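You operate a simulated robot arm through the tools that you are given. There is no shell and no other tool. Be economical: measure what you need, move in short steps, check, and stop when the job is done.

Carry out the task below with a simulated robot arm. There is one attempt and no reset: what you move stays moved.

Task
Pump the oil tank up to the green band on its sight tube.
Fine: the drum's bung out on the oil table and the yellow valve open before pumping; shut the valve and put the bung back after; the clear jug, the other valves and the tank's lever stay. Set down upright: red rubber bung.

Only the result counts: the job must be done as asked and must still hold three seconds after the hand-in. Knocking over, shifting, dropping, spilling or breaking anything else fails it.

Robot
A 7-joint arm with a two-finger parallel gripper on a trunk, on a base that drives. Base frame: it is fixed to the floor where the robot stands at the start and does not move with it; the origin is under the middle of the robot, x ahead of it, y to its left, z up. Lengths are in mm, angles in degrees, forces in N, time in s.
Its first joint turns from -166.0 to 166.0 degrees. Places, roughly: blue hose valve handle [500, 200, 700]; neck of the oil drum [1100, -400, 700]; oil tank [1600, -100, 900]; orange lift lever [500, 500, 800]; red drain valve handle [100, 700, 500]; red pump lever [1200, -500, 1000]; rinser valve handle [200, 1500, 900]; tap handle [-100, 1700, 900]; top of the oil table [900, -100, 800]; yellow oil valve handle [1200, -300, 900]. Payload 3.43 kg.
The tool frame sits at the grasp point between the pads (the TCP): z along the fingers, y along the line on which they close. The tips reach 30 mm beyond it. The gripper opens to 94 mm. The fingers are 28 mm wide and 10 mm thick; the gripper's body (50 by 96 mm) begins 55 mm behind the TCP.
Orientation is told as [roll, pitch, yaw] about the base's x, y, z axes, in that order, counted from this pose: with the fingers straight down and closing along the base's y, the tool's x points along the base's -x, its y along +y and its z along -z.

Tools
- The arm moves only by the tool arm_command. Its arguments are lists of equal length, an entry for each row: "hand": the gripper command, from -1 (fully open) to 1 (shut), values between in proportion; "travel": the shift along the tool's x, y, z in units of 250 mm (1.0 is 250 mm), a list of three; "dr": the turn, a rotation vector about the tool's x, y, z in units of 120 degrees (1.0 is 120 degrees), a list of three. In form: {"hand": [hand, ...], "travel": [[dx, dy, dz], ...], "dr": [[rx, ry, rz], ...]}. A call has 1 to 20 rows; each row is the pose to reach, as a shift and turn from the pose commanded when the call began, along the tool's axes at that moment. A call with a number of a shift or a turn outside -1 to 1 is refused whole. Each row takes 0.2 s and may step no farther than 50 mm and 8.6 degrees from the row before; otherwise, or with a gripper value out of range, the whole call is refused. A pose out of reach is approached as far as the arm can. The call stops where the force on the tool passes 90 N (or 10 N more than at its start, if that is more) or the arm is blocked; 0.2 s more then pass. The fingers move at their own pace (about 45 mm/s each) and stop on an object; they squeeze with about 28 N. The grip force told is the motor's: it shows also when the fingers shut on nothing. Time passes only in rows, and 0.2 s behind the last, so rows that repeat a pose let the fingers close. It gives the time, the measured TCP pose, the force on the tool (base axes), the opening and the grip force at its end, in the units of the frame above (readings bear some noise), with the torque about the TCP (base axes, N m) and any sound that the robot's microphone picked up.
- Cameras (640 x 400 px; columns grow to the right, rows downward): "scene" is now at [497.1, 183.8, 1222.6]; the picture's right is [-0.24, -0.97, 0.00], its down [-0.91, 0.22, -0.36] and it looks along [0.35, -0.09, -0.93] (base axes); focal length 214 px, centre (320, 200). "wrist" rides on the gripper at [76, 14, -103] in the tool frame; the picture's right is [-0.18, 0.98, 0.00], its down [-0.75, -0.14, -0.64] and it looks along [-0.63, -0.12, 0.77] (tool axes); focal length 243 px, centre (320, 200). There is no depth. A picture from a camera that has moved, and an enlarged one, comes with that camera's place and axes in the base frame and with its lens.
- snapshot(camera): a new picture of that camera. It takes no simulated time.
- move_column(by): slides the trunk up (or, below 0, down) by that many mm; the arm and the scene camera ride with it, the base frame stays. It gives what a move gives, with no picture.
- roll_base(legs): drives the robot by 1 to 6 legs, each [ahead, left, turn to the left] in mm, mm and degrees, along the robot's own axes; the way and the turn of a leg run together, so that a leg with both is an arc; at most 1500 mm and 180 degrees a leg. The arm and the cameras ride along, it lands a little off, and it stops where it bumps. It gives what a move gives.
- aim_head(pan, tilt): turns the head with the scene camera to pan (to the left, within 103 degrees either way) and tilt (down, from -29 to 69), counted from straight ahead of the robot. It gives what a move gives.
- enlarge(camera, box): a new picture of the part [left, top, right, bottom] of that camera's present view, enlarged. It takes no simulated time.
- sign_off(): hands the job in; it is judged then, once.

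Go step by step. Nothing tells you exact positions but the pictures and the camera data: compare them with the known pose of the tool, close in by small moves and look again before you grip or let go. The budget is 120 turns and 98 pictures, counting those below and the enlarged ones. Unless the task says otherwise, let go and move clear before handing in, and close with one line.

The tools are called after "Request:" as name(argument=value, ...) on one line, values as JSON. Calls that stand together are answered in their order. arm_command: Moves the arm, as the interface text tells. Its arguments: {"type":"object","properties":{"hand":{"type":"array","items":{"type":"number"}},"travel":{"type":"array","items":{"type":"array","items":{"type":"number"}}},"dr":{"type":"array","items":{"type":"array","items":{"type":"number"}}}},"required":["hand","travel","dr"]} The other tools are called the same way: move_column (by) slides the trunk up or down; roll_base (legs) drives the base; aim_head (pan, tilt) turns the head that bears the scene camera; snapshot (camera) takes a picture; enlarge (camera, box) takes an enlarged picture of a part of a camera's view; sign_off () hands the job in.

At the start:

```text
clock: 0.0
tool_pos: [530.4, -386.1, 1087.8]
orientation: [0.0, -0.1, 0.0]
wrist_force: [-0.1, -0.4, 0.6]
ft_torque: [0.02, 0.03, 0.03]
opening: 93.8
finger_force: 0.0
trunk travel left (down, up): [-325.0, 285.0]
robot x, y, heading: [-2.1, -0.9, 0.2]
head pan, tilt: [-13.6, 68.8]
```

scene: 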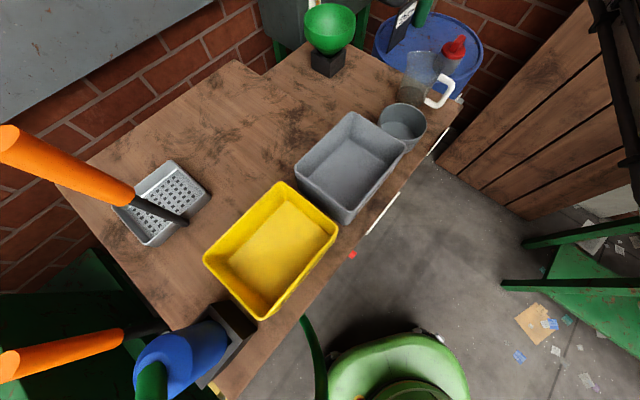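
wrist: 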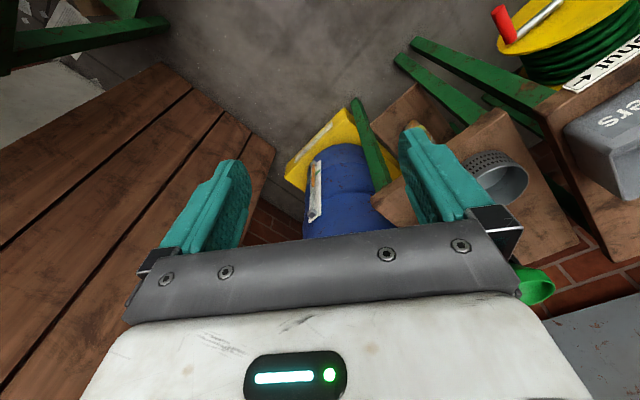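

The view shows a table with trays and, farther off, the blue drum. I'll aim the head toward the oil drum and tank.

Request:
aim_head(pan=-25, tilt=25)

Request:
snapshot(camera="scene")

```text
clock: 1.1
tool_pos: [529.9, -385.8, 1088.3]
orientation: [0.0, 0.0, 0.0]
wrist_force: [0.4, -0.3, -0.1]
ft_torque: [-0.01, 0.01, -0.02]
opening: 94.0
finger_force: 0.1
trunk travel left (down, up): [-325.0, 285.0]
robot x, y, heading: [-0.5, 1.0, -0.1]
head pan, tilt: [-25.0, 25.0]
```

```text
95 pictures are left
camera scene: at [526.2, 158.0, 1281.9], right [-0.42, -0.91, 0.0], down [-0.38, 0.18, -0.91], along [0.82, -0.38, -0.42], focal length 214 px, centre (320, 200)
```

scene: 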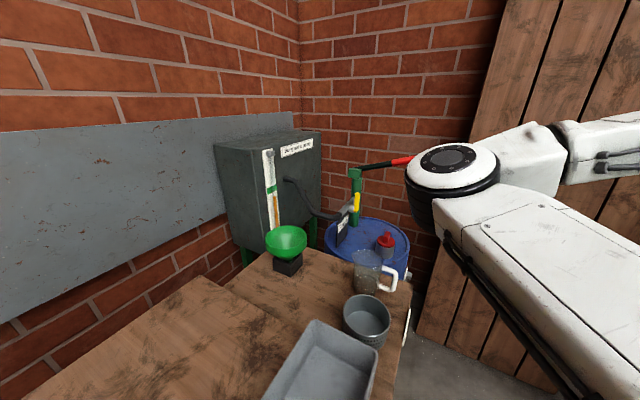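

Request:
enlarge(camera="scene", box=[200, 120, 440, 300])

```text
2.22 times, centred on (320, 210) of scene
camera zoom: at [526.2, 158.0, 1281.9], right [-0.42, -0.91, 0.0], down [-0.38, 0.18, -0.91], along [0.82, -0.38, -0.42], focal length 477 px, centre (320, 178)
```

zoom: 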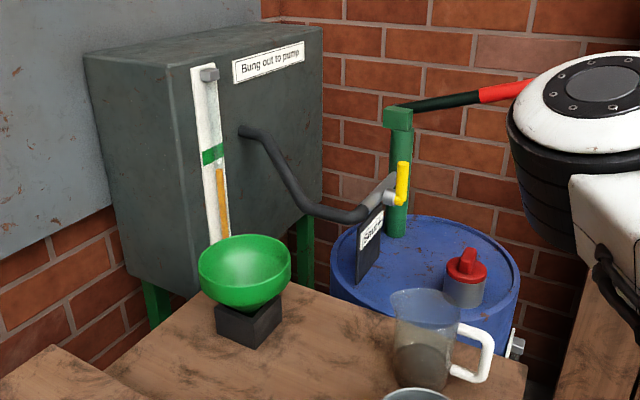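

The table edge runs diagonally and the drum is beyond its far-right corner. I'll look at the floor around the base before driving.

Request:
aim_head(pan=-60, tilt=60)

Request:
snapshot(camera="scene")

Request:
aim_head(pan=-103, tilt=55)

Request:
snapshot(camera="scene")

```text
clock: 2.1
tool_pos: [530.1, -386.1, 1088.1]
orientation: [0.0, 0.0, 0.0]
wrist_force: [0.2, -1.1, -0.1]
ft_torque: [-0.02, 0.01, 0.02]
opening: 93.9
finger_force: 0.0
trunk travel left (down, up): [-325.0, 285.0]
robot x, y, heading: [-0.5, -3.2, -0.2]
head pan, tilt: [-60.0, 60.0]
```

```text
93 pictures are left
camera scene: at [476.1, 139.2, 1232.0], right [-0.87, -0.5, 0.0], down [-0.43, 0.75, -0.5], along [0.25, -0.43, -0.87], focal length 214 px, centre (320, 200)
```

scene: 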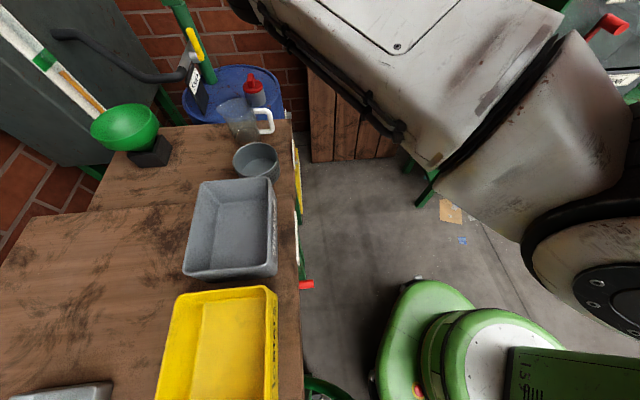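

```text
clock: 3.2
tool_pos: [529.5, -384.3, 1087.6]
orientation: [0.0, -0.1, -0.1]
wrist_force: [0.4, 0.7, 0.5]
ft_torque: [0.01, 0.0, 0.02]
opening: 94.2
finger_force: 0.1
trunk travel left (down, up): [-325.0, 285.0]
robot x, y, heading: [-0.7, -0.7, 0.1]
head pan, tilt: [-103.0, 55.0]
```

```text
92 pictures are left
camera scene: at [426.6, 126.7, 1238.0], right [-0.97, 0.22, 0.0], down [0.18, 0.8, -0.57], along [-0.13, -0.56, -0.82], focal length 214 px, centre (320, 200)
```

scene: 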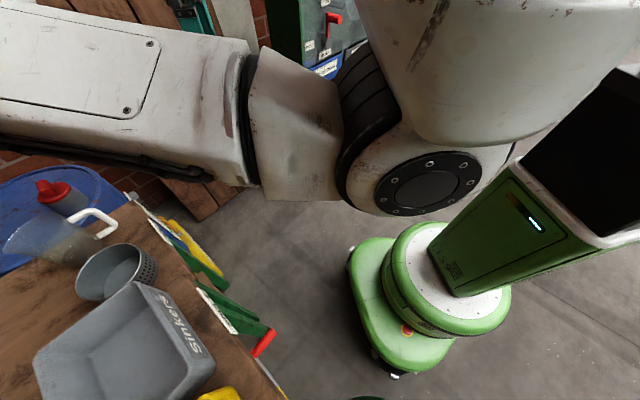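

The green platform is my own base, with free floor to its right. I'll shift right, turn left a bit and go ahead, keeping clear of the plank wall and the table edge.

Request:
roll_base(legs=[[0, -350, 0], [0, 0, 20], [282, -103, 0]])

Request:
aim_head(pan=-50, tilt=40)

Request:
snapshot(camera="scene")

Request:
snapshot(camera="wrist")

```text
clock: 8.2
tool_pos: [930.3, -532.6, 1088.3]
orientation: [0.0, 0.0, 20.1]
wrist_force: [-0.1, 0.0, -0.3]
ft_torque: [-0.02, -0.02, 0.02]
opening: 94.1
finger_force: 0.0
trunk travel left (down, up): [-325.0, 285.0]
robot x, y, heading: [300.3, -350.3, 20.0]
head pan, tilt: [-103.0, 55.0]
```

```text
clock: 9.5
tool_pos: [929.9, -532.7, 1088.5]
orientation: [0.1, 0.0, 20.1]
wrist_force: [0.2, -0.2, -0.3]
ft_torque: [-0.02, 0.02, 0.01]
opening: 94.1
finger_force: 0.1
trunk travel left (down, up): [-325.0, 285.0]
robot x, y, heading: [299.9, -353.9, 19.9]
head pan, tilt: [-50.0, 40.0]
```

```text
91 pictures are left
camera scene: at [722.3, -58.6, 1258.7], right [-0.5, -0.87, 0.0], down [-0.56, 0.32, -0.77], along [0.66, -0.38, -0.64], focal length 214 px, centre (320, 200)
```

scene: 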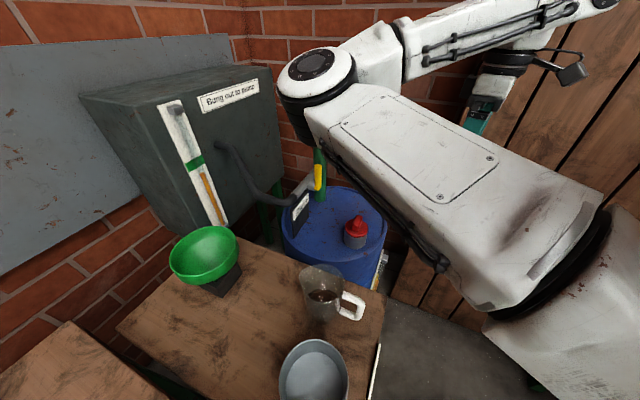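

```text
90 pictures are left
camera wrist: at [853.2, -545.0, 1190.6], right [-0.17, 0.99, 0.0], down [0.76, 0.13, 0.64], along [0.63, 0.11, -0.77], focal length 243 px, centre (320, 200)
```

wrist: 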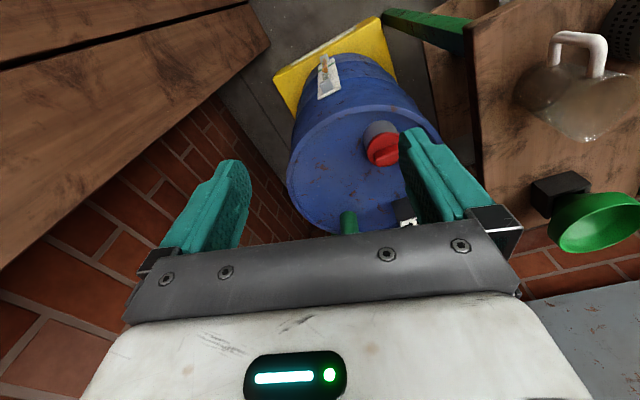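

The bung triangulates to about [1060, -383, 760]. I'll zoom in on it and on the valve.

Request:
enlarge(camera="wrist", box=[280, 90, 440, 240])

Request:
enlarge(camera="scene", box=[250, 140, 410, 250])

Request:
enlarge(camera="scene", box=[130, 70, 300, 240])

```text
2.67 times, centred on (360, 165) of wrist
camera zoom: at [853.2, -545.0, 1190.6], right [-0.17, 0.99, 0.0], down [0.76, 0.13, 0.64], along [0.63, 0.11, -0.77], focal length 647 px, centre (213, 293)
```

zoom: 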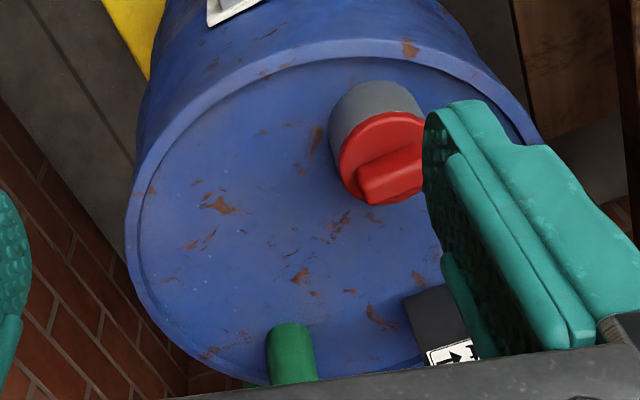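

```text
3.64 times, centred on (330, 195) of scene
camera zoom: at [722.3, -58.6, 1258.7], right [-0.5, -0.87, 0.0], down [-0.56, 0.32, -0.77], along [0.66, -0.38, -0.64], focal length 780 px, centre (284, 218)
```

zoom: 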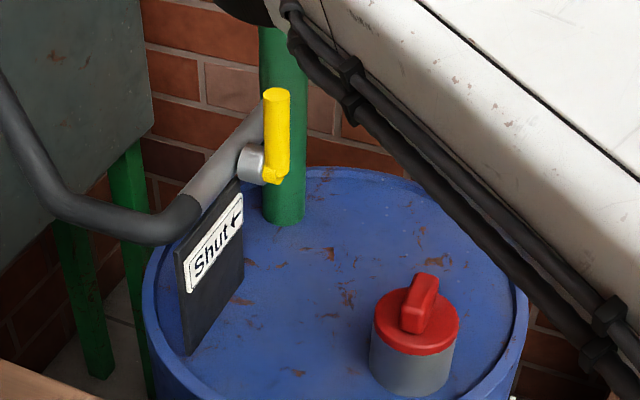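

```text
2.35 times, centred on (215, 155) of scene
camera zoom: at [722.3, -58.6, 1258.7], right [-0.5, -0.87, 0.0], down [-0.56, 0.32, -0.77], along [0.66, -0.38, -0.64], focal length 505 px, centre (567, 306)
```

zoom: 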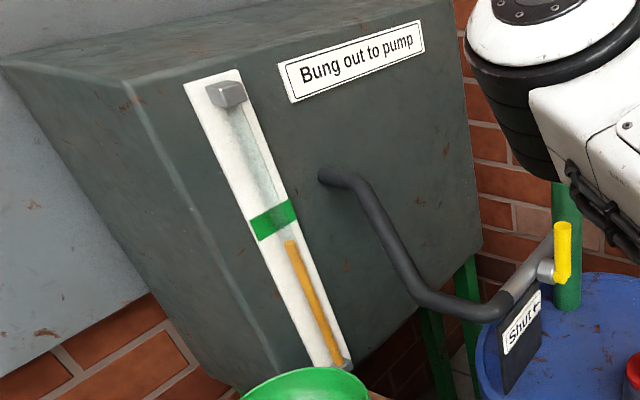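

The yellow handle stands upright with a sign "Shut ←", and the level is a bit below the green band. I'll bring the open gripper above the bung to see its grip bar.

Request:
arm_command(hand=[-1, -1, -1, -1, -1, -1], travel=[[-0.115, 0.065, 0.06], [-0.23, 0.13, 0.12], [-0.345, 0.193, 0.18], [-0.46, 0.258, 0.24], [-0.575, 0.322, 0.3], [-0.694, 0.386, 0.36]], dr=[[0, 0, 0], [0, 0, 0], [0, 0, 0], [0, 0, 0], [0, 0, 0], [0, 0, 0]])

Request:
snapshot(camera="wrist")

Request:
snapshot(camera="scene")

```text
clock: 10.9
tool_pos: [1060.4, -382.5, 999.1]
orientation: [-0.1, 0.0, 20.2]
wrist_force: [0.2, -0.2, 0.6]
ft_torque: [0.01, 0.02, 0.02]
opening: 93.8
finger_force: 0.1
trunk travel left (down, up): [-325.0, 285.0]
robot x, y, heading: [302.7, -352.4, 20.0]
head pan, tilt: [-50.0, 40.0]
```

```text
86 pictures are left
camera wrist: at [983.8, -394.9, 1100.6], right [-0.16, 0.99, 0.0], down [0.76, 0.13, 0.64], along [0.63, 0.11, -0.77], focal length 243 px, centre (320, 200)
```

wrist: 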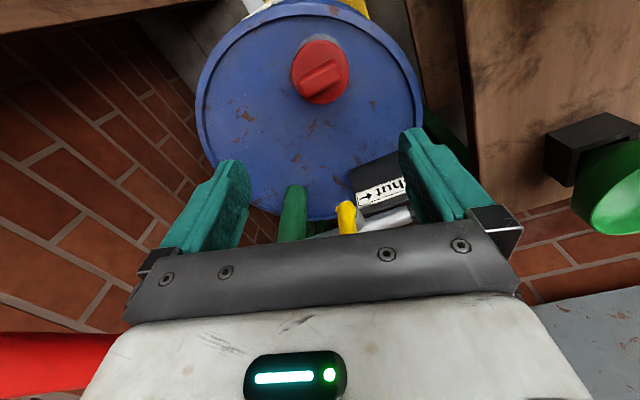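

```text
85 pictures are left
camera scene: at [722.4, -58.7, 1258.7], right [-0.5, -0.87, 0.0], down [-0.56, 0.32, -0.77], along [0.66, -0.38, -0.64], focal length 214 px, centre (320, 200)
```

scene: 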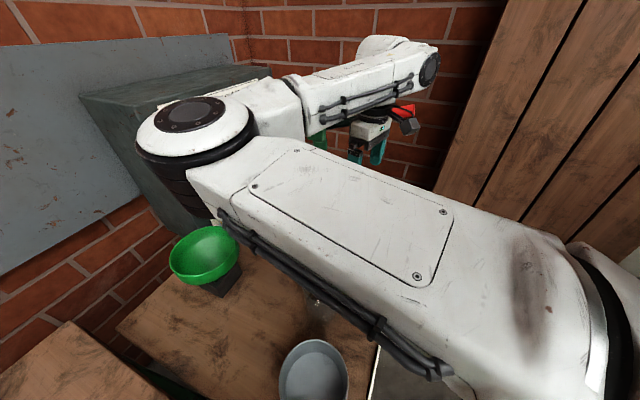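

The bung is right below; its bar runs at roughly 126° in the base frame. I'll zoom in to fix the angle.

Request:
enlarge(camera="wrist", box=[270, 20, 370, 120])

Request:
enlarge(camera="wrist", box=[260, 140, 440, 250])

```text
4.00 times, centred on (320, 70) of wrist
camera zoom: at [983.8, -394.9, 1100.6], right [-0.16, 0.99, 0.0], down [0.76, 0.13, 0.64], along [0.63, 0.11, -0.77], focal length 970 px, centre (320, 720)
```

zoom: 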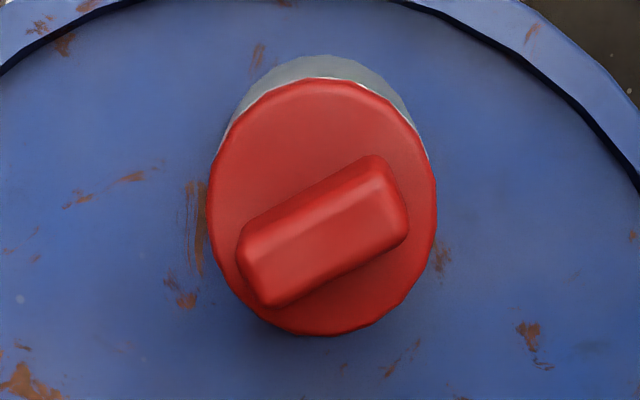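

```text
3.56 times, centred on (350, 195) of wrist
camera zoom: at [983.8, -394.9, 1100.6], right [-0.16, 0.99, 0.0], down [0.76, 0.13, 0.64], along [0.63, 0.11, -0.77], focal length 863 px, centre (213, 218)
```

zoom: 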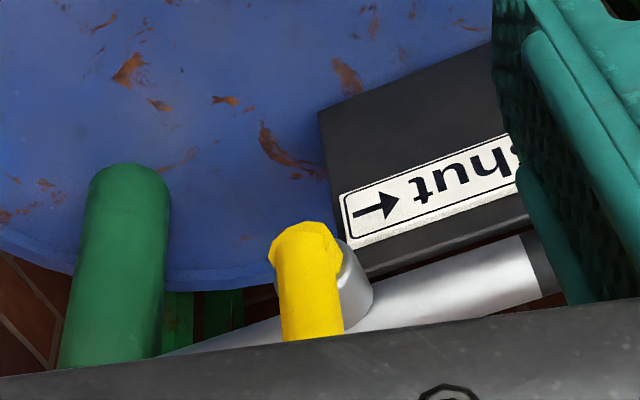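

The bar runs at about 126°, centred near [1056, -381]. I'll turn the gripper to close across it and descend partway.

Request:
arm_command(hand=[-0.2, -0.2, -0.2, -0.2, -0.2, -0.2, -0.2, -0.2, -0.2], travel=[[0.0, 0.0, 0.0], [0.0, 0, 0.05], [0.01, 0.01, 0.1], [0.013, 0.009, 0.15], [0.013, 0.009, 0.2], [0.013, 0.009, 0.25], [0.013, 0.009, 0.3], [0.013, 0.009, 0.35], [0.013, 0.009, 0.4]], dr=[[0, 0, 0.069], [0, 0, 0.138], [0, 0, 0.207], [0, 0, 0.276], [0, 0, 0.345], [0, 0, 0.414], [0, 0, 0.483], [0, 0, 0.552], [0, 0, 0.62]])

Request:
snapshot(camera="wrist")

```text
clock: 12.9
tool_pos: [1056.5, -382.3, 898.0]
orientation: [0.0, 0.1, -54.4]
wrist_force: [0.7, -0.4, 0.9]
ft_torque: [0.02, -0.04, 0.0]
opening: 56.3
finger_force: 0.1
trunk travel left (down, up): [-325.0, 285.0]
robot x, y, heading: [299.5, -350.2, 20.1]
head pan, tilt: [-50.0, 40.0]
```

```text
82 pictures are left
camera wrist: at [1022.7, -310.8, 1000.3], right [0.91, 0.42, 0.0], down [0.32, -0.69, 0.64], along [0.27, -0.58, -0.77], focal length 243 px, centre (320, 200)
```

wrist: 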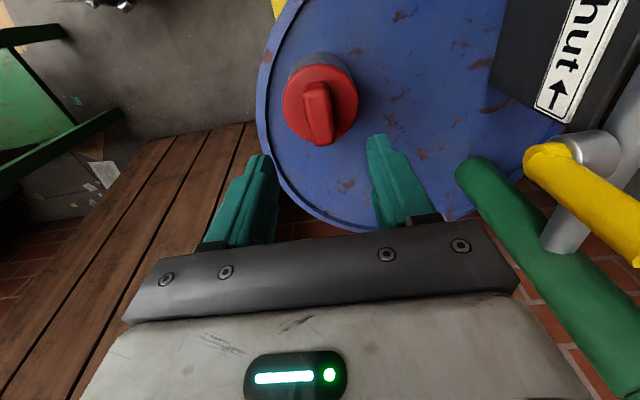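

Triangulation puts the bar's top at [1055, -381, 784] and the disc at about z 763. I'll descend to z 797 and close on the bar.

Request:
arm_command(hand=[-0.2, -0.2, -0.2, -0.2, -0.2, -0.2], travel=[[0.008, -0.004, 0.1], [0.008, -0.004, 0.2], [0.008, -0.004, 0.28], [0.008, -0.004, 0.34], [0.008, -0.004, 0.38], [0.008, -0.004, 0.4]], dr=[[0, 0, 0], [0, 0, 0], [0, 0, 0], [0, 0, 0], [0, 0, 0], [0, 0, 0]])

Request:
snapshot(camera="wrist")

```text
clock: 14.3
tool_pos: [1053.8, -380.4, 804.3]
orientation: [0.2, -0.4, -54.4]
wrist_force: [-13.2, 10.1, 64.7]
ft_torque: [-0.08, 1.25, -0.09]
opening: 56.1
finger_force: 0.0
trunk travel left (down, up): [-325.0, 285.0]
robot x, y, heading: [298.1, -354.6, 20.1]
head pan, tilt: [-50.0, 40.0]
```

```text
81 pictures are left
camera wrist: at [1019.6, -309.3, 906.4], right [0.91, 0.42, 0.01], down [0.32, -0.69, 0.65], along [0.28, -0.58, -0.76], focal length 243 px, centre (320, 200)
```

wrist: 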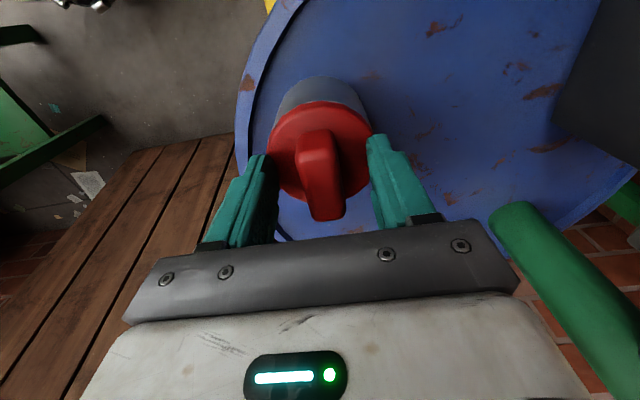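

The tips touched the bung's disc at z ≈ 774, a little higher than estimated. I'll raise 6 mm and close.

Request:
arm_command(hand=[-0.2, 1, 1, 1, 1, 1], travel=[[0, 0, -0.05], [0, 0, -0.05], [0, 0, -0.05], [0, 0, -0.05], [0, 0, -0.05], [0, 0, -0.05]], dr=[[0, 0, 0], [0, 0, 0], [0, 0, 0], [0, 0, 0], [0, 0, 0], [0, 0, 0]])

Request:
snapshot(camera="wrist")

```text
clock: 15.7
tool_pos: [1053.6, -380.4, 811.5]
orientation: [-0.2, -0.1, -54.4]
wrist_force: [-0.5, -0.6, -0.1]
ft_torque: [-0.01, -0.03, 0.02]
opening: 21.4
finger_force: 28.5
trunk travel left (down, up): [-325.0, 285.0]
robot x, y, heading: [300.6, -352.2, 20.0]
head pan, tilt: [-50.0, 40.0]
```

```text
80 pictures are left
camera wrist: at [1020.1, -310.0, 913.6], right [0.91, 0.42, 0.0], down [0.33, -0.69, 0.64], along [0.27, -0.58, -0.77], focal length 243 px, centre (320, 200)
```

wrist: 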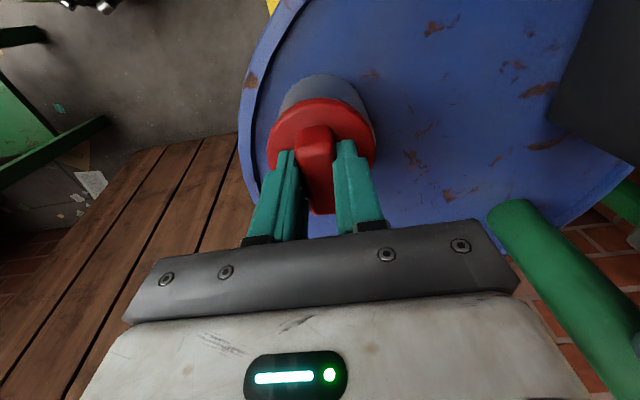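

The bar is gripped (21 mm opening). I'll pull straight up.

Request:
arm_command(hand=[1, 1, 1, 1, 1, 1, 1], travel=[[0, 0, -0.02], [0, 0, -0.04], [0, 0, -0.08], [0, 0, -0.14], [0, 0, -0.22], [0, 0, -0.32], [0, 0, -0.4]], dr=[[0, 0, 0], [0, 0, 0], [0, 0, 0], [0, 0, 0], [0, 0, 0], [0, 0, 0], [0, 0, 0]])

Request:
snapshot(camera="wrist")

Request:
aim_head(pan=-20, tilt=55)

Request:
snapshot(camera="scene")

```text
clock: 17.3
tool_pos: [1054.4, -380.2, 909.9]
orientation: [0.0, 0.0, -54.2]
wrist_force: [0.2, -0.2, -0.2]
ft_torque: [0.01, -0.02, 0.0]
opening: 21.3
finger_force: 28.0
trunk travel left (down, up): [-325.0, 285.0]
robot x, y, heading: [301.7, -352.7, 20.1]
head pan, tilt: [-50.0, 40.0]
```

```text
79 pictures are left
camera wrist: at [1021.0, -309.8, 1012.7], right [0.91, 0.42, 0.0], down [0.33, -0.69, 0.64], along [0.27, -0.58, -0.77], focal length 243 px, centre (320, 200)
```

wrist: 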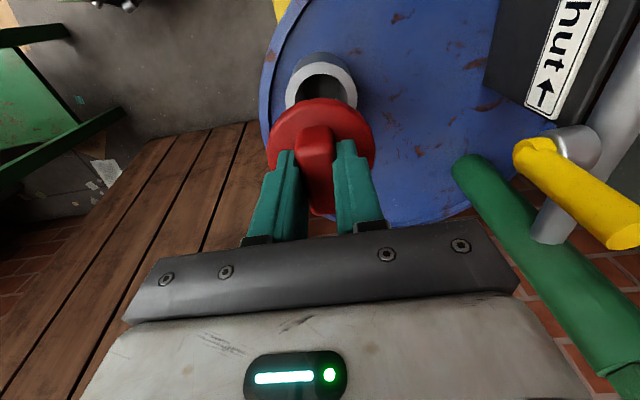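

```text
clock: 18.2
tool_pos: [1054.9, -379.6, 909.9]
orientation: [0.0, 0.0, -54.3]
wrist_force: [0.2, 0.4, -0.3]
ft_torque: [0.03, 0.0, 0.01]
opening: 21.1
finger_force: 27.9
trunk travel left (down, up): [-325.0, 285.0]
robot x, y, heading: [300.6, -358.9, 20.0]
head pan, tilt: [-20.0, 55.0]
```

```text
78 pictures are left
camera scene: at [720.8, -16.0, 1238.0], right [0.0, -1.0, 0.0], down [-0.82, 0.0, -0.57], along [0.57, 0.0, -0.82], focal length 214 px, centre (320, 200)
```

scene: 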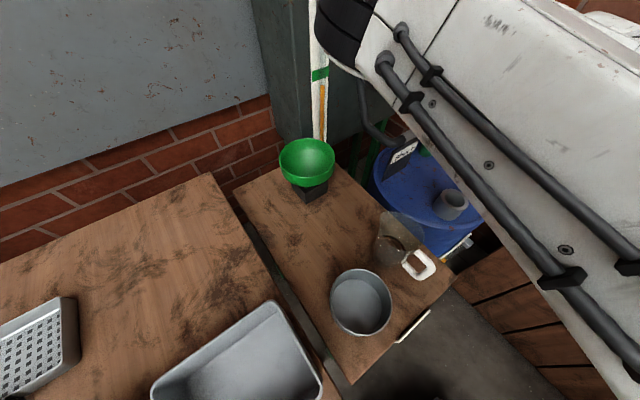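

The bung is out, hanging upright. I'll raise it and swing the whole base left so it hovers over the free spot on the oil table between the bowl, jug and can.

Request:
arm_command(hand=[1, 1, 1], travel=[[0, 0, -0.15], [0, 0, -0.3], [0, 0, -0.45]], dr=[[0, 0, 0], [0, 0, 0], [0, 0, 0]])

Request:
roll_base(legs=[[0, 0, 27]])

Request:
aim_head(pan=-40, tilt=45)

Request:
snapshot(camera="scene")

Request:
snapshot(camera="wrist")

```text
clock: 19.0
tool_pos: [1054.0, -381.1, 1023.7]
orientation: [0.0, 0.0, -54.2]
wrist_force: [0.1, 0.5, -1.1]
ft_torque: [0.0, 0.01, 0.04]
opening: 21.2
finger_force: 27.8
trunk travel left (down, up): [-325.0, 285.0]
robot x, y, heading: [301.3, -356.6, 20.2]
head pan, tilt: [-20.0, 55.0]
```

```text
clock: 20.8
tool_pos: [984.7, -34.3, 1024.2]
orientation: [0.0, 0.1, -27.2]
wrist_force: [0.3, 0.1, -0.8]
ft_torque: [0.0, 0.02, 0.03]
opening: 21.0
finger_force: 27.9
trunk travel left (down, up): [-325.0, 285.0]
robot x, y, heading: [299.9, -352.8, 47.3]
head pan, tilt: [-20.0, 55.0]
```

```text
clock: 21.6
tool_pos: [984.5, -34.1, 1023.6]
orientation: [0.0, 0.0, -27.3]
wrist_force: [-0.2, -0.5, -0.9]
ft_torque: [0.0, 0.04, -0.02]
opening: 21.3
finger_force: 27.8
trunk travel left (down, up): [-325.0, 285.0]
robot x, y, heading: [297.4, -355.0, 47.2]
head pan, tilt: [-40.0, 45.0]
```

```text
77 pictures are left
camera scene: at [538.7, 115.7, 1251.4], right [0.13, -0.99, 0.0], down [-0.7, -0.09, -0.71], along [0.7, 0.09, -0.71], focal length 214 px, centre (320, 200)
```

scene: 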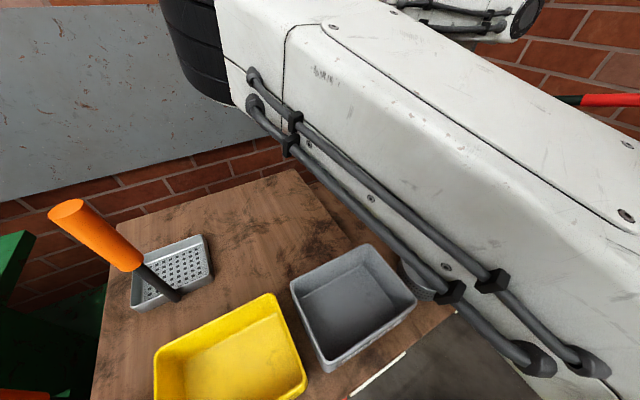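

```text
76 pictures are left
camera wrist: at [922.1, 13.6, 1125.5], right [0.61, 0.79, 0.0], down [0.61, -0.47, 0.64], along [0.51, -0.39, -0.77], focal length 243 px, centre (320, 200)
```

wrist: 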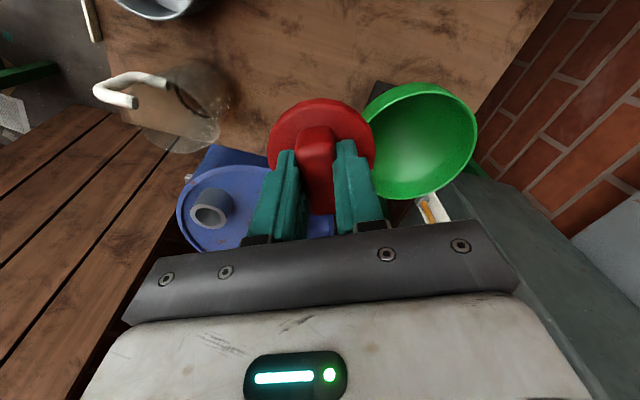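

The landing spot is free. I'll shift a little away from the bowl and lower to z ≈ 880 to check.

Request:
arm_command(hand=[1, 1, 1, 1, 1], travel=[[0.12, -0.08, 0], [0.12, -0.08, 0.15], [0.12, -0.08, 0.3], [0.12, -0.08, 0.45], [0.12, -0.08, 0.56]], dr=[[0, 0, 0], [0, 0, 0], [0, 0, 0], [0, 0, 0], [0, 0, 0]])

Request:
snapshot(camera="wrist")

```text
clock: 22.8
tool_pos: [947.2, -39.4, 883.0]
orientation: [0.0, -0.1, -27.4]
wrist_force: [-0.4, -0.3, -0.9]
ft_torque: [-0.03, 0.0, -0.01]
opening: 21.5
finger_force: 28.1
trunk travel left (down, up): [-325.0, 285.0]
robot x, y, heading: [299.1, -353.3, 47.1]
head pan, tilt: [-40.0, 45.0]
```

```text
75 pictures are left
camera wrist: at [885.2, 8.5, 985.5], right [0.61, 0.79, 0.0], down [0.6, -0.47, 0.64], along [0.51, -0.39, -0.77], focal length 243 px, centre (320, 200)
```

wrist: 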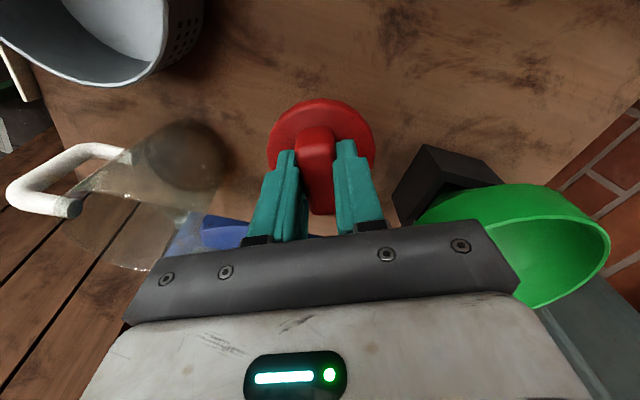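

Clear all around. I'll lower further in small steps, feeling for the table.

Request:
arm_command(hand=[1, 1, 1, 1], travel=[[0, 0.03, 0.06], [0, 0.03, 0.12], [0, 0.03, 0.15], [0, 0.03, 0.16]], dr=[[0, 0, 0], [0, 0, 0], [0, 0, 0], [0, 0, 0]])

Request:
snapshot(camera="wrist")

```text
clock: 23.8
tool_pos: [952.9, -32.1, 849.1]
orientation: [0.2, -0.3, -27.3]
wrist_force: [-13.9, 1.2, 62.9]
ft_torque: [0.03, 0.64, -0.06]
opening: 21.7
finger_force: 27.8
trunk travel left (down, up): [-325.0, 285.0]
robot x, y, heading: [299.3, -356.6, 47.2]
head pan, tilt: [-40.0, 45.0]
```

```text
74 pictures are left
camera wrist: at [888.9, 15.6, 950.2], right [0.61, 0.79, 0.01], down [0.6, -0.47, 0.65], along [0.51, -0.39, -0.76], focal length 243 px, centre (320, 200)
```

wrist: 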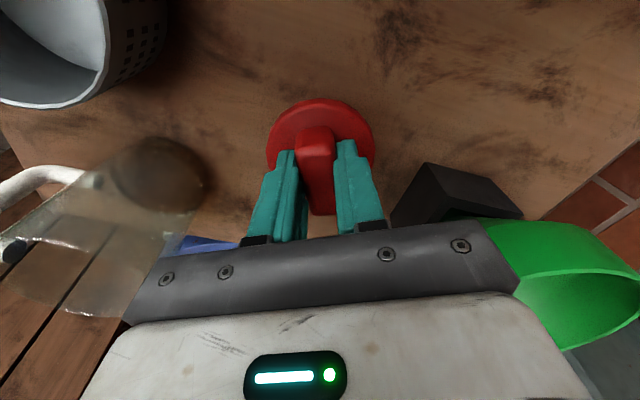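

It touched down (63 N). I'll relieve the pressure, open and back off upward.

Request:
arm_command(hand=[1, 1, -0.3, -0.3, -0.3, -0.3], travel=[[0, 0, -0.01], [0, 0, -0.02], [0, 0, -0.02], [0, 0, -0.02], [0, 0, -0.02], [0, 0, -0.02]], dr=[[0, 0, 0], [0, 0, 0], [0, 0, 0], [0, 0, 0], [0, 0, 0], [0, 0, 0]])

Request:
arm_command(hand=[-0.3, -0.3, -0.3, -0.3, -0.3], travel=[[0, 0, -0.1], [0, 0, -0.25], [0, 0, -0.4], [0, 0, -0.55], [0, 0, -0.7]], dr=[[0, 0, 0], [0, 0, 0], [0, 0, 0], [0, 0, 0], [0, 0, 0]])

Request:
snapshot(camera="wrist")

```text
clock: 25.2
tool_pos: [950.5, -33.6, 848.2]
orientation: [0.1, 0.0, -27.1]
wrist_force: [-0.2, 0.2, -0.6]
ft_torque: [0.02, -0.05, -0.02]
opening: 61.0
finger_force: 0.2
trunk travel left (down, up): [-325.0, 285.0]
robot x, y, heading: [302.1, -349.0, 47.4]
head pan, tilt: [-40.0, 45.0]
```

```text
clock: 26.4
tool_pos: [952.0, -33.0, 1021.8]
orientation: [-0.1, 0.0, -27.4]
wrist_force: [-0.4, 0.5, 0.1]
ft_torque: [0.03, 0.0, 0.02]
opening: 61.1
finger_force: 0.2
trunk travel left (down, up): [-325.0, 285.0]
robot x, y, heading: [298.1, -355.7, 47.2]
head pan, tilt: [-40.0, 45.0]
```

```text
73 pictures are left
camera wrist: at [889.8, 15.6, 1125.8], right [0.61, 0.79, 0.0], down [0.61, -0.47, 0.64], along [0.51, -0.39, -0.77], focal length 243 px, centre (320, 200)
```

wrist: 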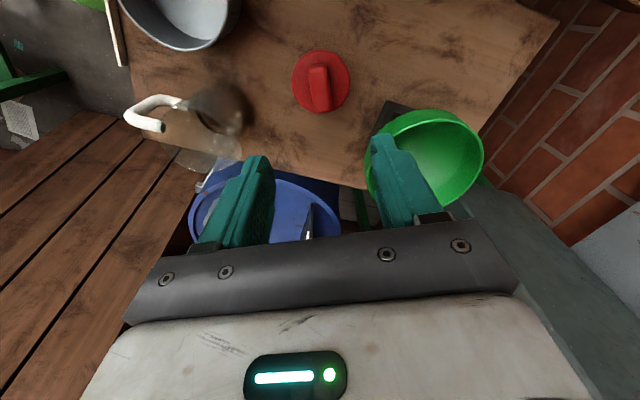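

The bung stands upright on the oil table. I'll turn the base back and pull the arm aside to get clear views of the valve and pump.

Request:
roll_base(legs=[[0, 0, -27]])

Request:
arm_command(hand=[-0.3, 0, 0.5, 1, 1, 1, 1, 1, 1], travel=[[0.0, -0.08, -0.02], [0.04, -0.16, -0.06], [0.08, -0.24, -0.1], [0.12, -0.33, -0.14], [0.16, -0.42, -0.18], [0.2, -0.5, -0.22], [0.2, -0.5, -0.26], [0.2, -0.5, -0.26], [0.2, -0.5, -0.26]], dr=[[0, 0, -0.069], [0, 0, -0.138], [0, 0, -0.207], [0, 0, -0.276], [0, 0, -0.345], [0, 0, -0.414], [0, 0, -0.483], [0, 0, -0.552], [0, 0, -0.62]])

Request:
aim_head(pan=-45, tilt=35)

Request:
snapshot(camera="scene")

Request:
snapshot(camera="wrist")

```text
clock: 28.1
tool_pos: [1027.1, -362.7, 1024.5]
orientation: [0.0, 0.0, -54.1]
wrist_force: [-0.2, 0.8, 0.1]
ft_torque: [-0.01, 0.03, 0.01]
opening: 61.1
finger_force: 0.1
trunk travel left (down, up): [-325.0, 285.0]
robot x, y, heading: [297.9, -355.6, 20.6]
head pan, tilt: [-40.0, 45.0]
```

```text
clock: 30.1
tool_pos: [895.8, -394.7, 1088.8]
orientation: [0.0, 0.0, 20.5]
wrist_force: [0.8, 0.2, 0.3]
ft_torque: [0.01, 0.01, 0.01]
opening: 0.1
finger_force: 28.1
trunk travel left (down, up): [-325.0, 285.0]
robot x, y, heading: [301.2, -353.9, 20.4]
head pan, tilt: [-40.0, 45.0]
```

```text
clock: 30.9
tool_pos: [896.5, -394.4, 1088.9]
orientation: [0.0, 0.0, 20.4]
wrist_force: [-0.3, -0.1, -0.7]
ft_torque: [-0.03, 0.02, 0.01]
opening: 0.3
finger_force: 27.5
trunk travel left (down, up): [-325.0, 285.0]
robot x, y, heading: [300.9, -354.0, 20.4]
head pan, tilt: [-45.0, 35.0]
```

```text
72 pictures are left
camera scene: at [727.5, -51.8, 1266.2], right [-0.42, -0.91, 0.0], down [-0.52, 0.24, -0.82], along [0.74, -0.34, -0.57], focal length 214 px, centre (320, 200)
```

scene: 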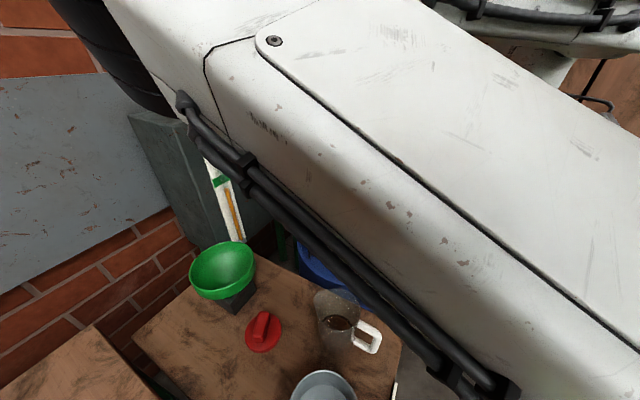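

```text
71 pictures are left
camera wrist: at [819.0, -407.1, 1190.8], right [-0.17, 0.99, 0.0], down [0.76, 0.13, 0.64], along [0.63, 0.11, -0.77], focal length 243 px, centre (320, 200)
```

wrist: 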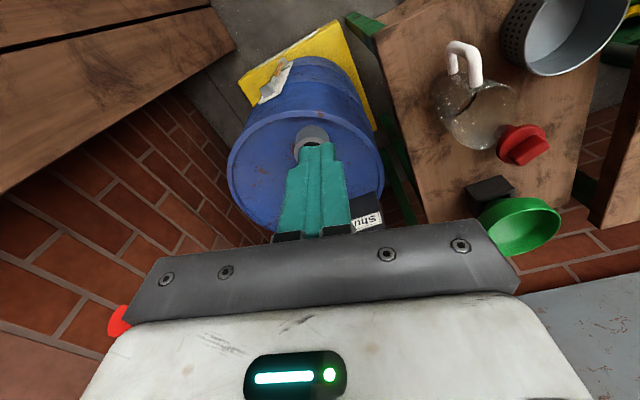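

The arm hides the valve from the head camera, but earlier views give: handle pivot about [1198, -322, 850], upright to z ≈ 930; pipe toward [1186, -238, 860]; pump column at [1263, -376]. I'll level the hand (fingers pointing forward) so I can push the handle over and see it.

Request:
arm_command(hand=[1, 1, 1, 1, 1, 1, 1, 1, 1, 1, 1], travel=[[0, 0, 0.03], [0, 0, 0.06], [0, 0, 0.09], [0, 0, 0.12], [0, 0, 0.15], [0, 0, 0.18], [0, 0, 0.21], [0, 0, 0.24], [0, 0, 0.27], [0, 0, 0.3], [0, 0, 0.3]], dr=[[0, -0.068, 0], [0, -0.136, 0], [0, -0.205, 0], [0, -0.273, 0], [0, -0.341, 0], [0, -0.409, 0], [0, -0.477, 0], [0, -0.545, 0], [0, -0.614, 0], [0, -0.682, 0], [0, -0.75, 0]])

Request:
snapshot(camera="wrist")

Request:
snapshot(camera="scene")

```text
clock: 33.3
tool_pos: [887.3, -464.6, 986.0]
orientation: [21.9, -86.3, -0.3]
wrist_force: [0.4, 0.1, -0.6]
ft_torque: [-0.02, 0.0, -0.02]
opening: 0.1
finger_force: 27.9
out of reach, approached as far as the arm can: row 2, 3, 4, 5, 6, 7, 8, 9, 10, 11
trunk travel left (down, up): [-325.0, 285.0]
robot x, y, heading: [299.2, -351.8, 20.2]
head pan, tilt: [-45.0, 35.0]
```

```text
70 pictures are left
camera wrist: at [782.1, -487.5, 917.0], right [-0.35, 0.91, 0.21], down [-0.5, -0.37, 0.79], along [0.79, 0.17, 0.58], focal length 243 px, centre (320, 200)
```

wrist: 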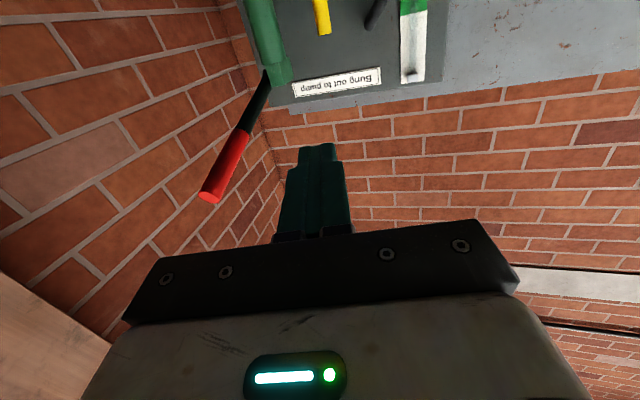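

```text
69 pictures are left
camera scene: at [727.4, -51.4, 1266.2], right [-0.42, -0.91, 0.0], down [-0.52, 0.24, -0.82], along [0.74, -0.34, -0.57], focal length 214 px, centre (320, 200)
```

scene: 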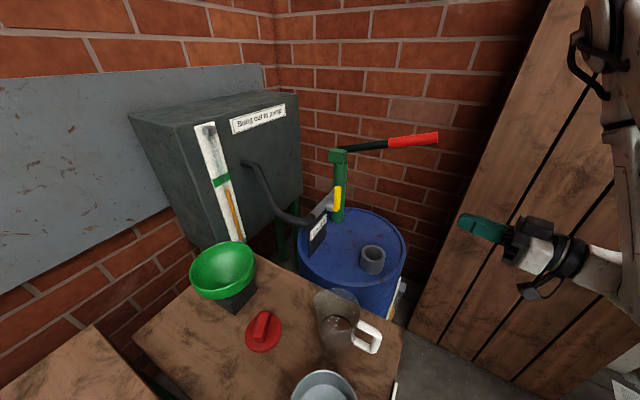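

Now the head camera has a clear view of tank, pump, valve and lever. I'll enlarge it.

Request:
enlarge(camera="scene", box=[280, 110, 460, 240])

Request:
enlarge(camera="wrist", box=[180, 0, 440, 220])

Request:
enlarge(camera="scene", box=[185, 115, 255, 245])

```text
3.08 times, centred on (370, 175) of scene
camera zoom: at [727.4, -51.4, 1266.2], right [-0.42, -0.91, 0.0], down [-0.52, 0.24, -0.82], along [0.74, -0.34, -0.57], focal length 660 px, centre (166, 277)
```

zoom: 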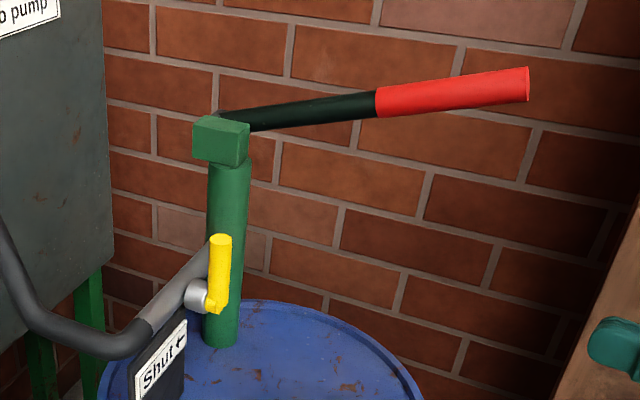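

```text
1.82 times, centred on (310, 110) of wrist
camera zoom: at [782.1, -487.5, 917.0], right [-0.35, 0.91, 0.21], down [-0.5, -0.37, 0.79], along [0.79, 0.17, 0.58], focal length 441 px, centre (338, 364)
```

zoom: 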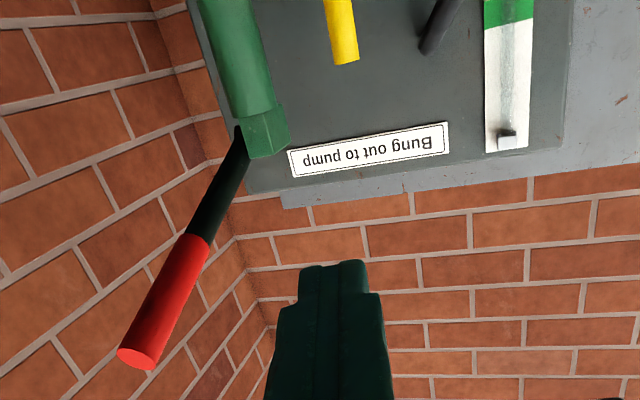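

```text
3.08 times, centred on (220, 180) of scene
camera zoom: at [727.4, -51.4, 1266.2], right [-0.42, -0.91, 0.0], down [-0.52, 0.24, -0.82], along [0.74, -0.34, -0.57], focal length 660 px, centre (628, 262)
```

zoom: 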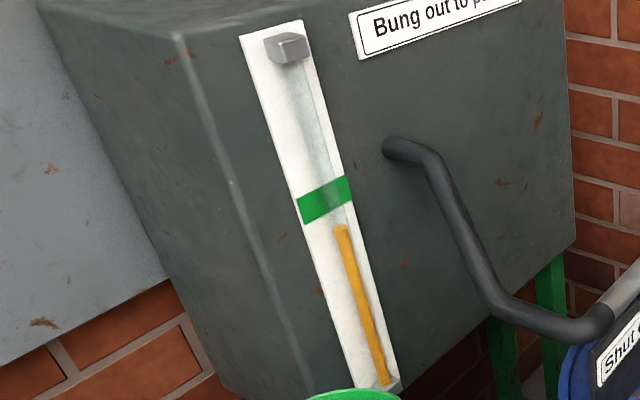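

The lever tip is at about [1105, -569, 1079], rising from the pump head near [1265, -390, 1020]. First the valve: I'll bring the closed, level fingers in to the left side of the yellow handle.

Request:
arm_command(hand=[1, 1, 1, 1, 1, 1, 1], travel=[[0.029, 0.029, 0.138], [0.058, 0.058, 0.276], [0.088, 0.088, 0.415], [0.117, 0.117, 0.554], [0.146, 0.146, 0.692], [0.176, 0.176, 0.831], [0.205, 0.205, 0.969]], dr=[[0, 0, 0], [0, 0, 0], [0, 0, 0], [0, 0, 0], [0, 0, 0], [0, 0, 0], [0, 0, 0]])

Request:
snapshot(camera="scene")

Request:
snapshot(camera="wrist")

```text
clock: 34.9
tool_pos: [1121.2, -330.7, 941.0]
orientation: [11.9, -86.8, 9.4]
wrist_force: [0.5, -0.9, -0.2]
ft_torque: [0.03, 0.02, 0.0]
opening: 0.0
finger_force: 27.4
out of reach, approached as far as the arm can: row 1, 2, 3, 4, 5, 6, 7
trunk travel left (down, up): [-325.0, 285.0]
robot x, y, heading: [301.4, -357.4, 20.3]
head pan, tilt: [-45.0, 35.0]
```

```text
65 pictures are left
camera scene: at [727.6, -52.1, 1266.4], right [-0.42, -0.91, 0.0], down [-0.52, 0.24, -0.82], along [0.74, -0.34, -0.57], focal length 214 px, centre (320, 200)
```

scene: 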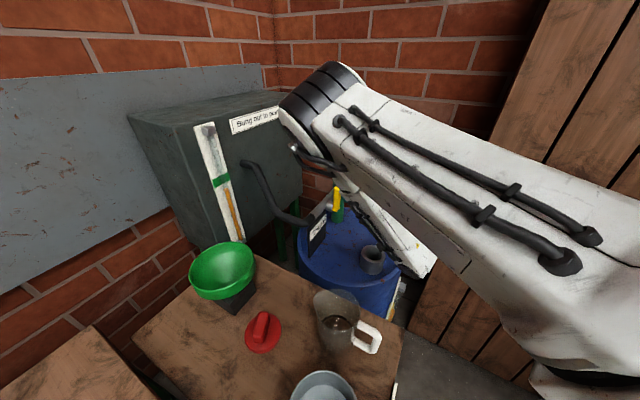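

```text
64 pictures are left
camera wrist: at [1014.9, -354.8, 870.1], right [-0.35, 0.92, 0.2], down [-0.51, -0.36, 0.79], along [0.79, 0.17, 0.59], focal length 243 px, centre (320, 200)
```

wrist: 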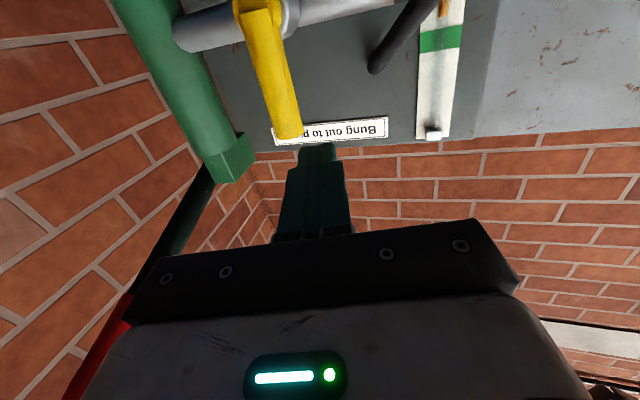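

The fingers are just in front of the handle. I'll slide left a bit, then forward and down to be beside it.

Request:
arm_command(hand=[1, 1, 1, 1], travel=[[0.03, 0.1, 0], [0.09, 0.1, 0.05], [0.12, 0.1, 0.13], [0.136, 0.09, 0.2]], dr=[[0, 0, 0], [0, 0, 0], [0, 0, 0], [0, 0, 0]])

Request:
snapshot(camera="wrist")

```text
clock: 35.9
tool_pos: [1157.8, -317.6, 923.2]
orientation: [12.3, -86.6, 10.0]
wrist_force: [0.2, 0.1, -0.3]
ft_torque: [-0.02, 0.01, -0.02]
opening: 0.1
finger_force: 27.5
out of reach, approached as far as the arm can: row 1, 2, 3, 4
trunk travel left (down, up): [-325.0, 285.0]
robot x, y, heading: [297.3, -352.8, 20.2]
head pan, tilt: [-45.0, 35.0]
```

```text
63 pictures are left
camera wrist: at [1053.2, -344.4, 852.7], right [-0.36, 0.91, 0.2], down [-0.49, -0.37, 0.79], along [0.79, 0.19, 0.58], focal length 243 px, centre (320, 200)
```

wrist: 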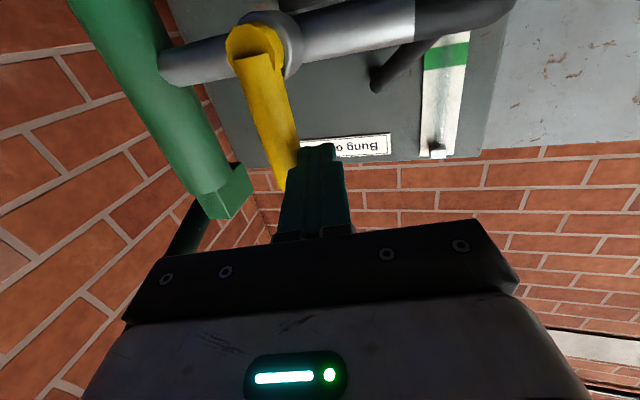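

The reach error comes from a wrist limit at fully level; tilting the fingers down about 15° should free it. I'll tilt in place.

Request:
arm_command(hand=[1, 1, 1], travel=[[0, 0.02, -0.04], [0, 0.02, -0.04], [0, 0.02, -0.04]], dr=[[0, 0.05, 0], [0, 0.1, 0], [0, 0.14, 0]])

Request:
snapshot(camera="wrist")

```text
clock: 36.7
tool_pos: [1146.7, -317.1, 923.9]
orientation: [2.1, -70.2, 19.4]
wrist_force: [-0.4, 0.5, -0.2]
ft_torque: [-0.02, 0.01, -0.01]
opening: 0.0
finger_force: 27.9
trunk travel left (down, up): [-325.0, 285.0]
robot x, y, heading: [301.0, -356.9, 20.2]
head pan, tilt: [-45.0, 35.0]
```

```text
62 pictures are left
camera wrist: at [1027.2, -346.9, 886.1], right [-0.3, 0.94, 0.19], down [-0.27, -0.27, 0.92], along [0.91, 0.23, 0.33], focal length 243 px, centre (320, 200)
```

wrist: 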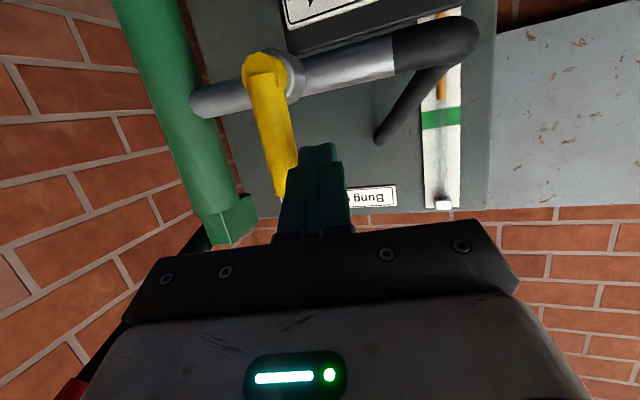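

Reach is fine now, with the fingers beside the handle's left. I'll push it right (toward the pump) along its arc, first about 40°.

Request:
arm_command(hand=[1, 1, 1, 1, 1, 1], travel=[[0.0, 0.015, 0.05], [0.003, 0.009, 0.097], [-0.006, -0.04, 0.1], [-0.016, -0.083, 0.103], [-0.013, -0.12, 0.109], [-0.01, -0.156, 0.115]], dr=[[0, 0, 0], [0, 0, 0], [0, 0, 0], [0, 0, 0], [0, 0, 0], [0, 0, 0]])

Request:
snapshot(camera="wrist")

```text
clock: 38.1
tool_pos: [1187.0, -342.8, 917.5]
orientation: [2.0, -70.4, 19.6]
wrist_force: [3.2, 6.8, -0.2]
ft_torque: [0.16, -0.04, 0.18]
opening: 0.0
finger_force: 27.4
trunk travel left (down, up): [-325.0, 285.0]
robot x, y, heading: [301.9, -350.6, 20.3]
head pan, tilt: [-45.0, 35.0]
```

```text
61 pictures are left
camera wrist: at [1067.4, -373.2, 878.8], right [-0.3, 0.94, 0.18], down [-0.27, -0.27, 0.92], along [0.91, 0.23, 0.34], focal length 243 px, centre (320, 200)
```

wrist: 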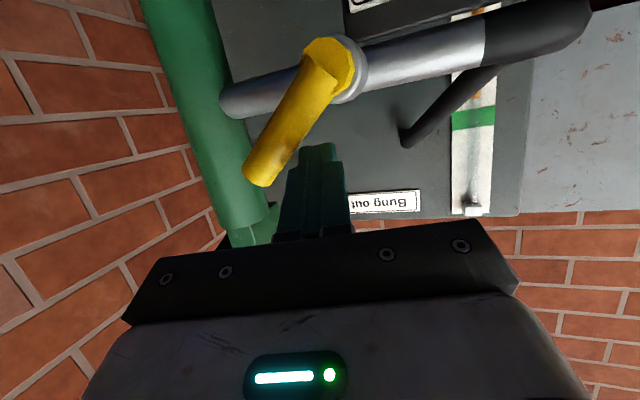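

The handle swings right easily (7 N). I'll continue along the arc to horizontal.

Request:
arm_command(hand=[1, 1, 1, 1, 1, 1], travel=[[0.015, -0.032, 0.01], [0.031, -0.064, 0.02], [0.058, -0.105, 0.036], [0.08, -0.12, 0.045], [0.1, -0.134, 0.055], [0.125, -0.136, 0.055]], dr=[[0, 0, 0], [0, 0, 0], [0, 0, 0], [0, 0, 0], [0, 0, 0], [0, 0, 0]])

Request:
snapshot(camera="wrist")

```text
clock: 39.5
tool_pos: [1204.6, -372.0, 892.1]
orientation: [1.2, -71.8, 20.7]
wrist_force: [5.2, 5.6, 57.2]
ft_torque: [0.64, -1.36, 0.43]
opening: 0.0
finger_force: 27.9
trunk travel left (down, up): [-325.0, 285.0]
robot x, y, heading: [302.1, -354.4, 20.4]
head pan, tilt: [-45.0, 35.0]
```

```text
60 pictures are left
camera wrist: at [1086.0, -402.3, 851.4], right [-0.31, 0.93, 0.18], down [-0.29, -0.27, 0.92], along [0.9, 0.23, 0.36], focal length 243 px, centre (320, 200)
```

wrist: 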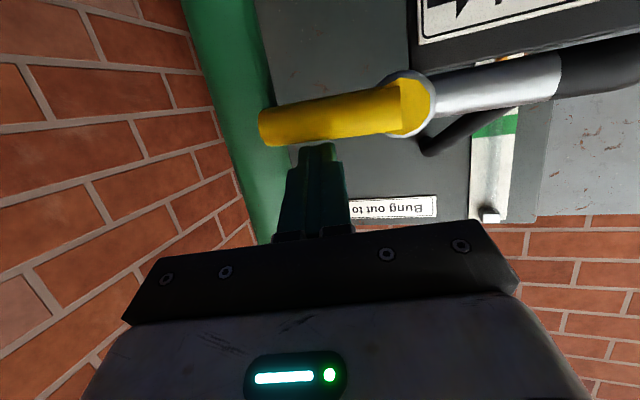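

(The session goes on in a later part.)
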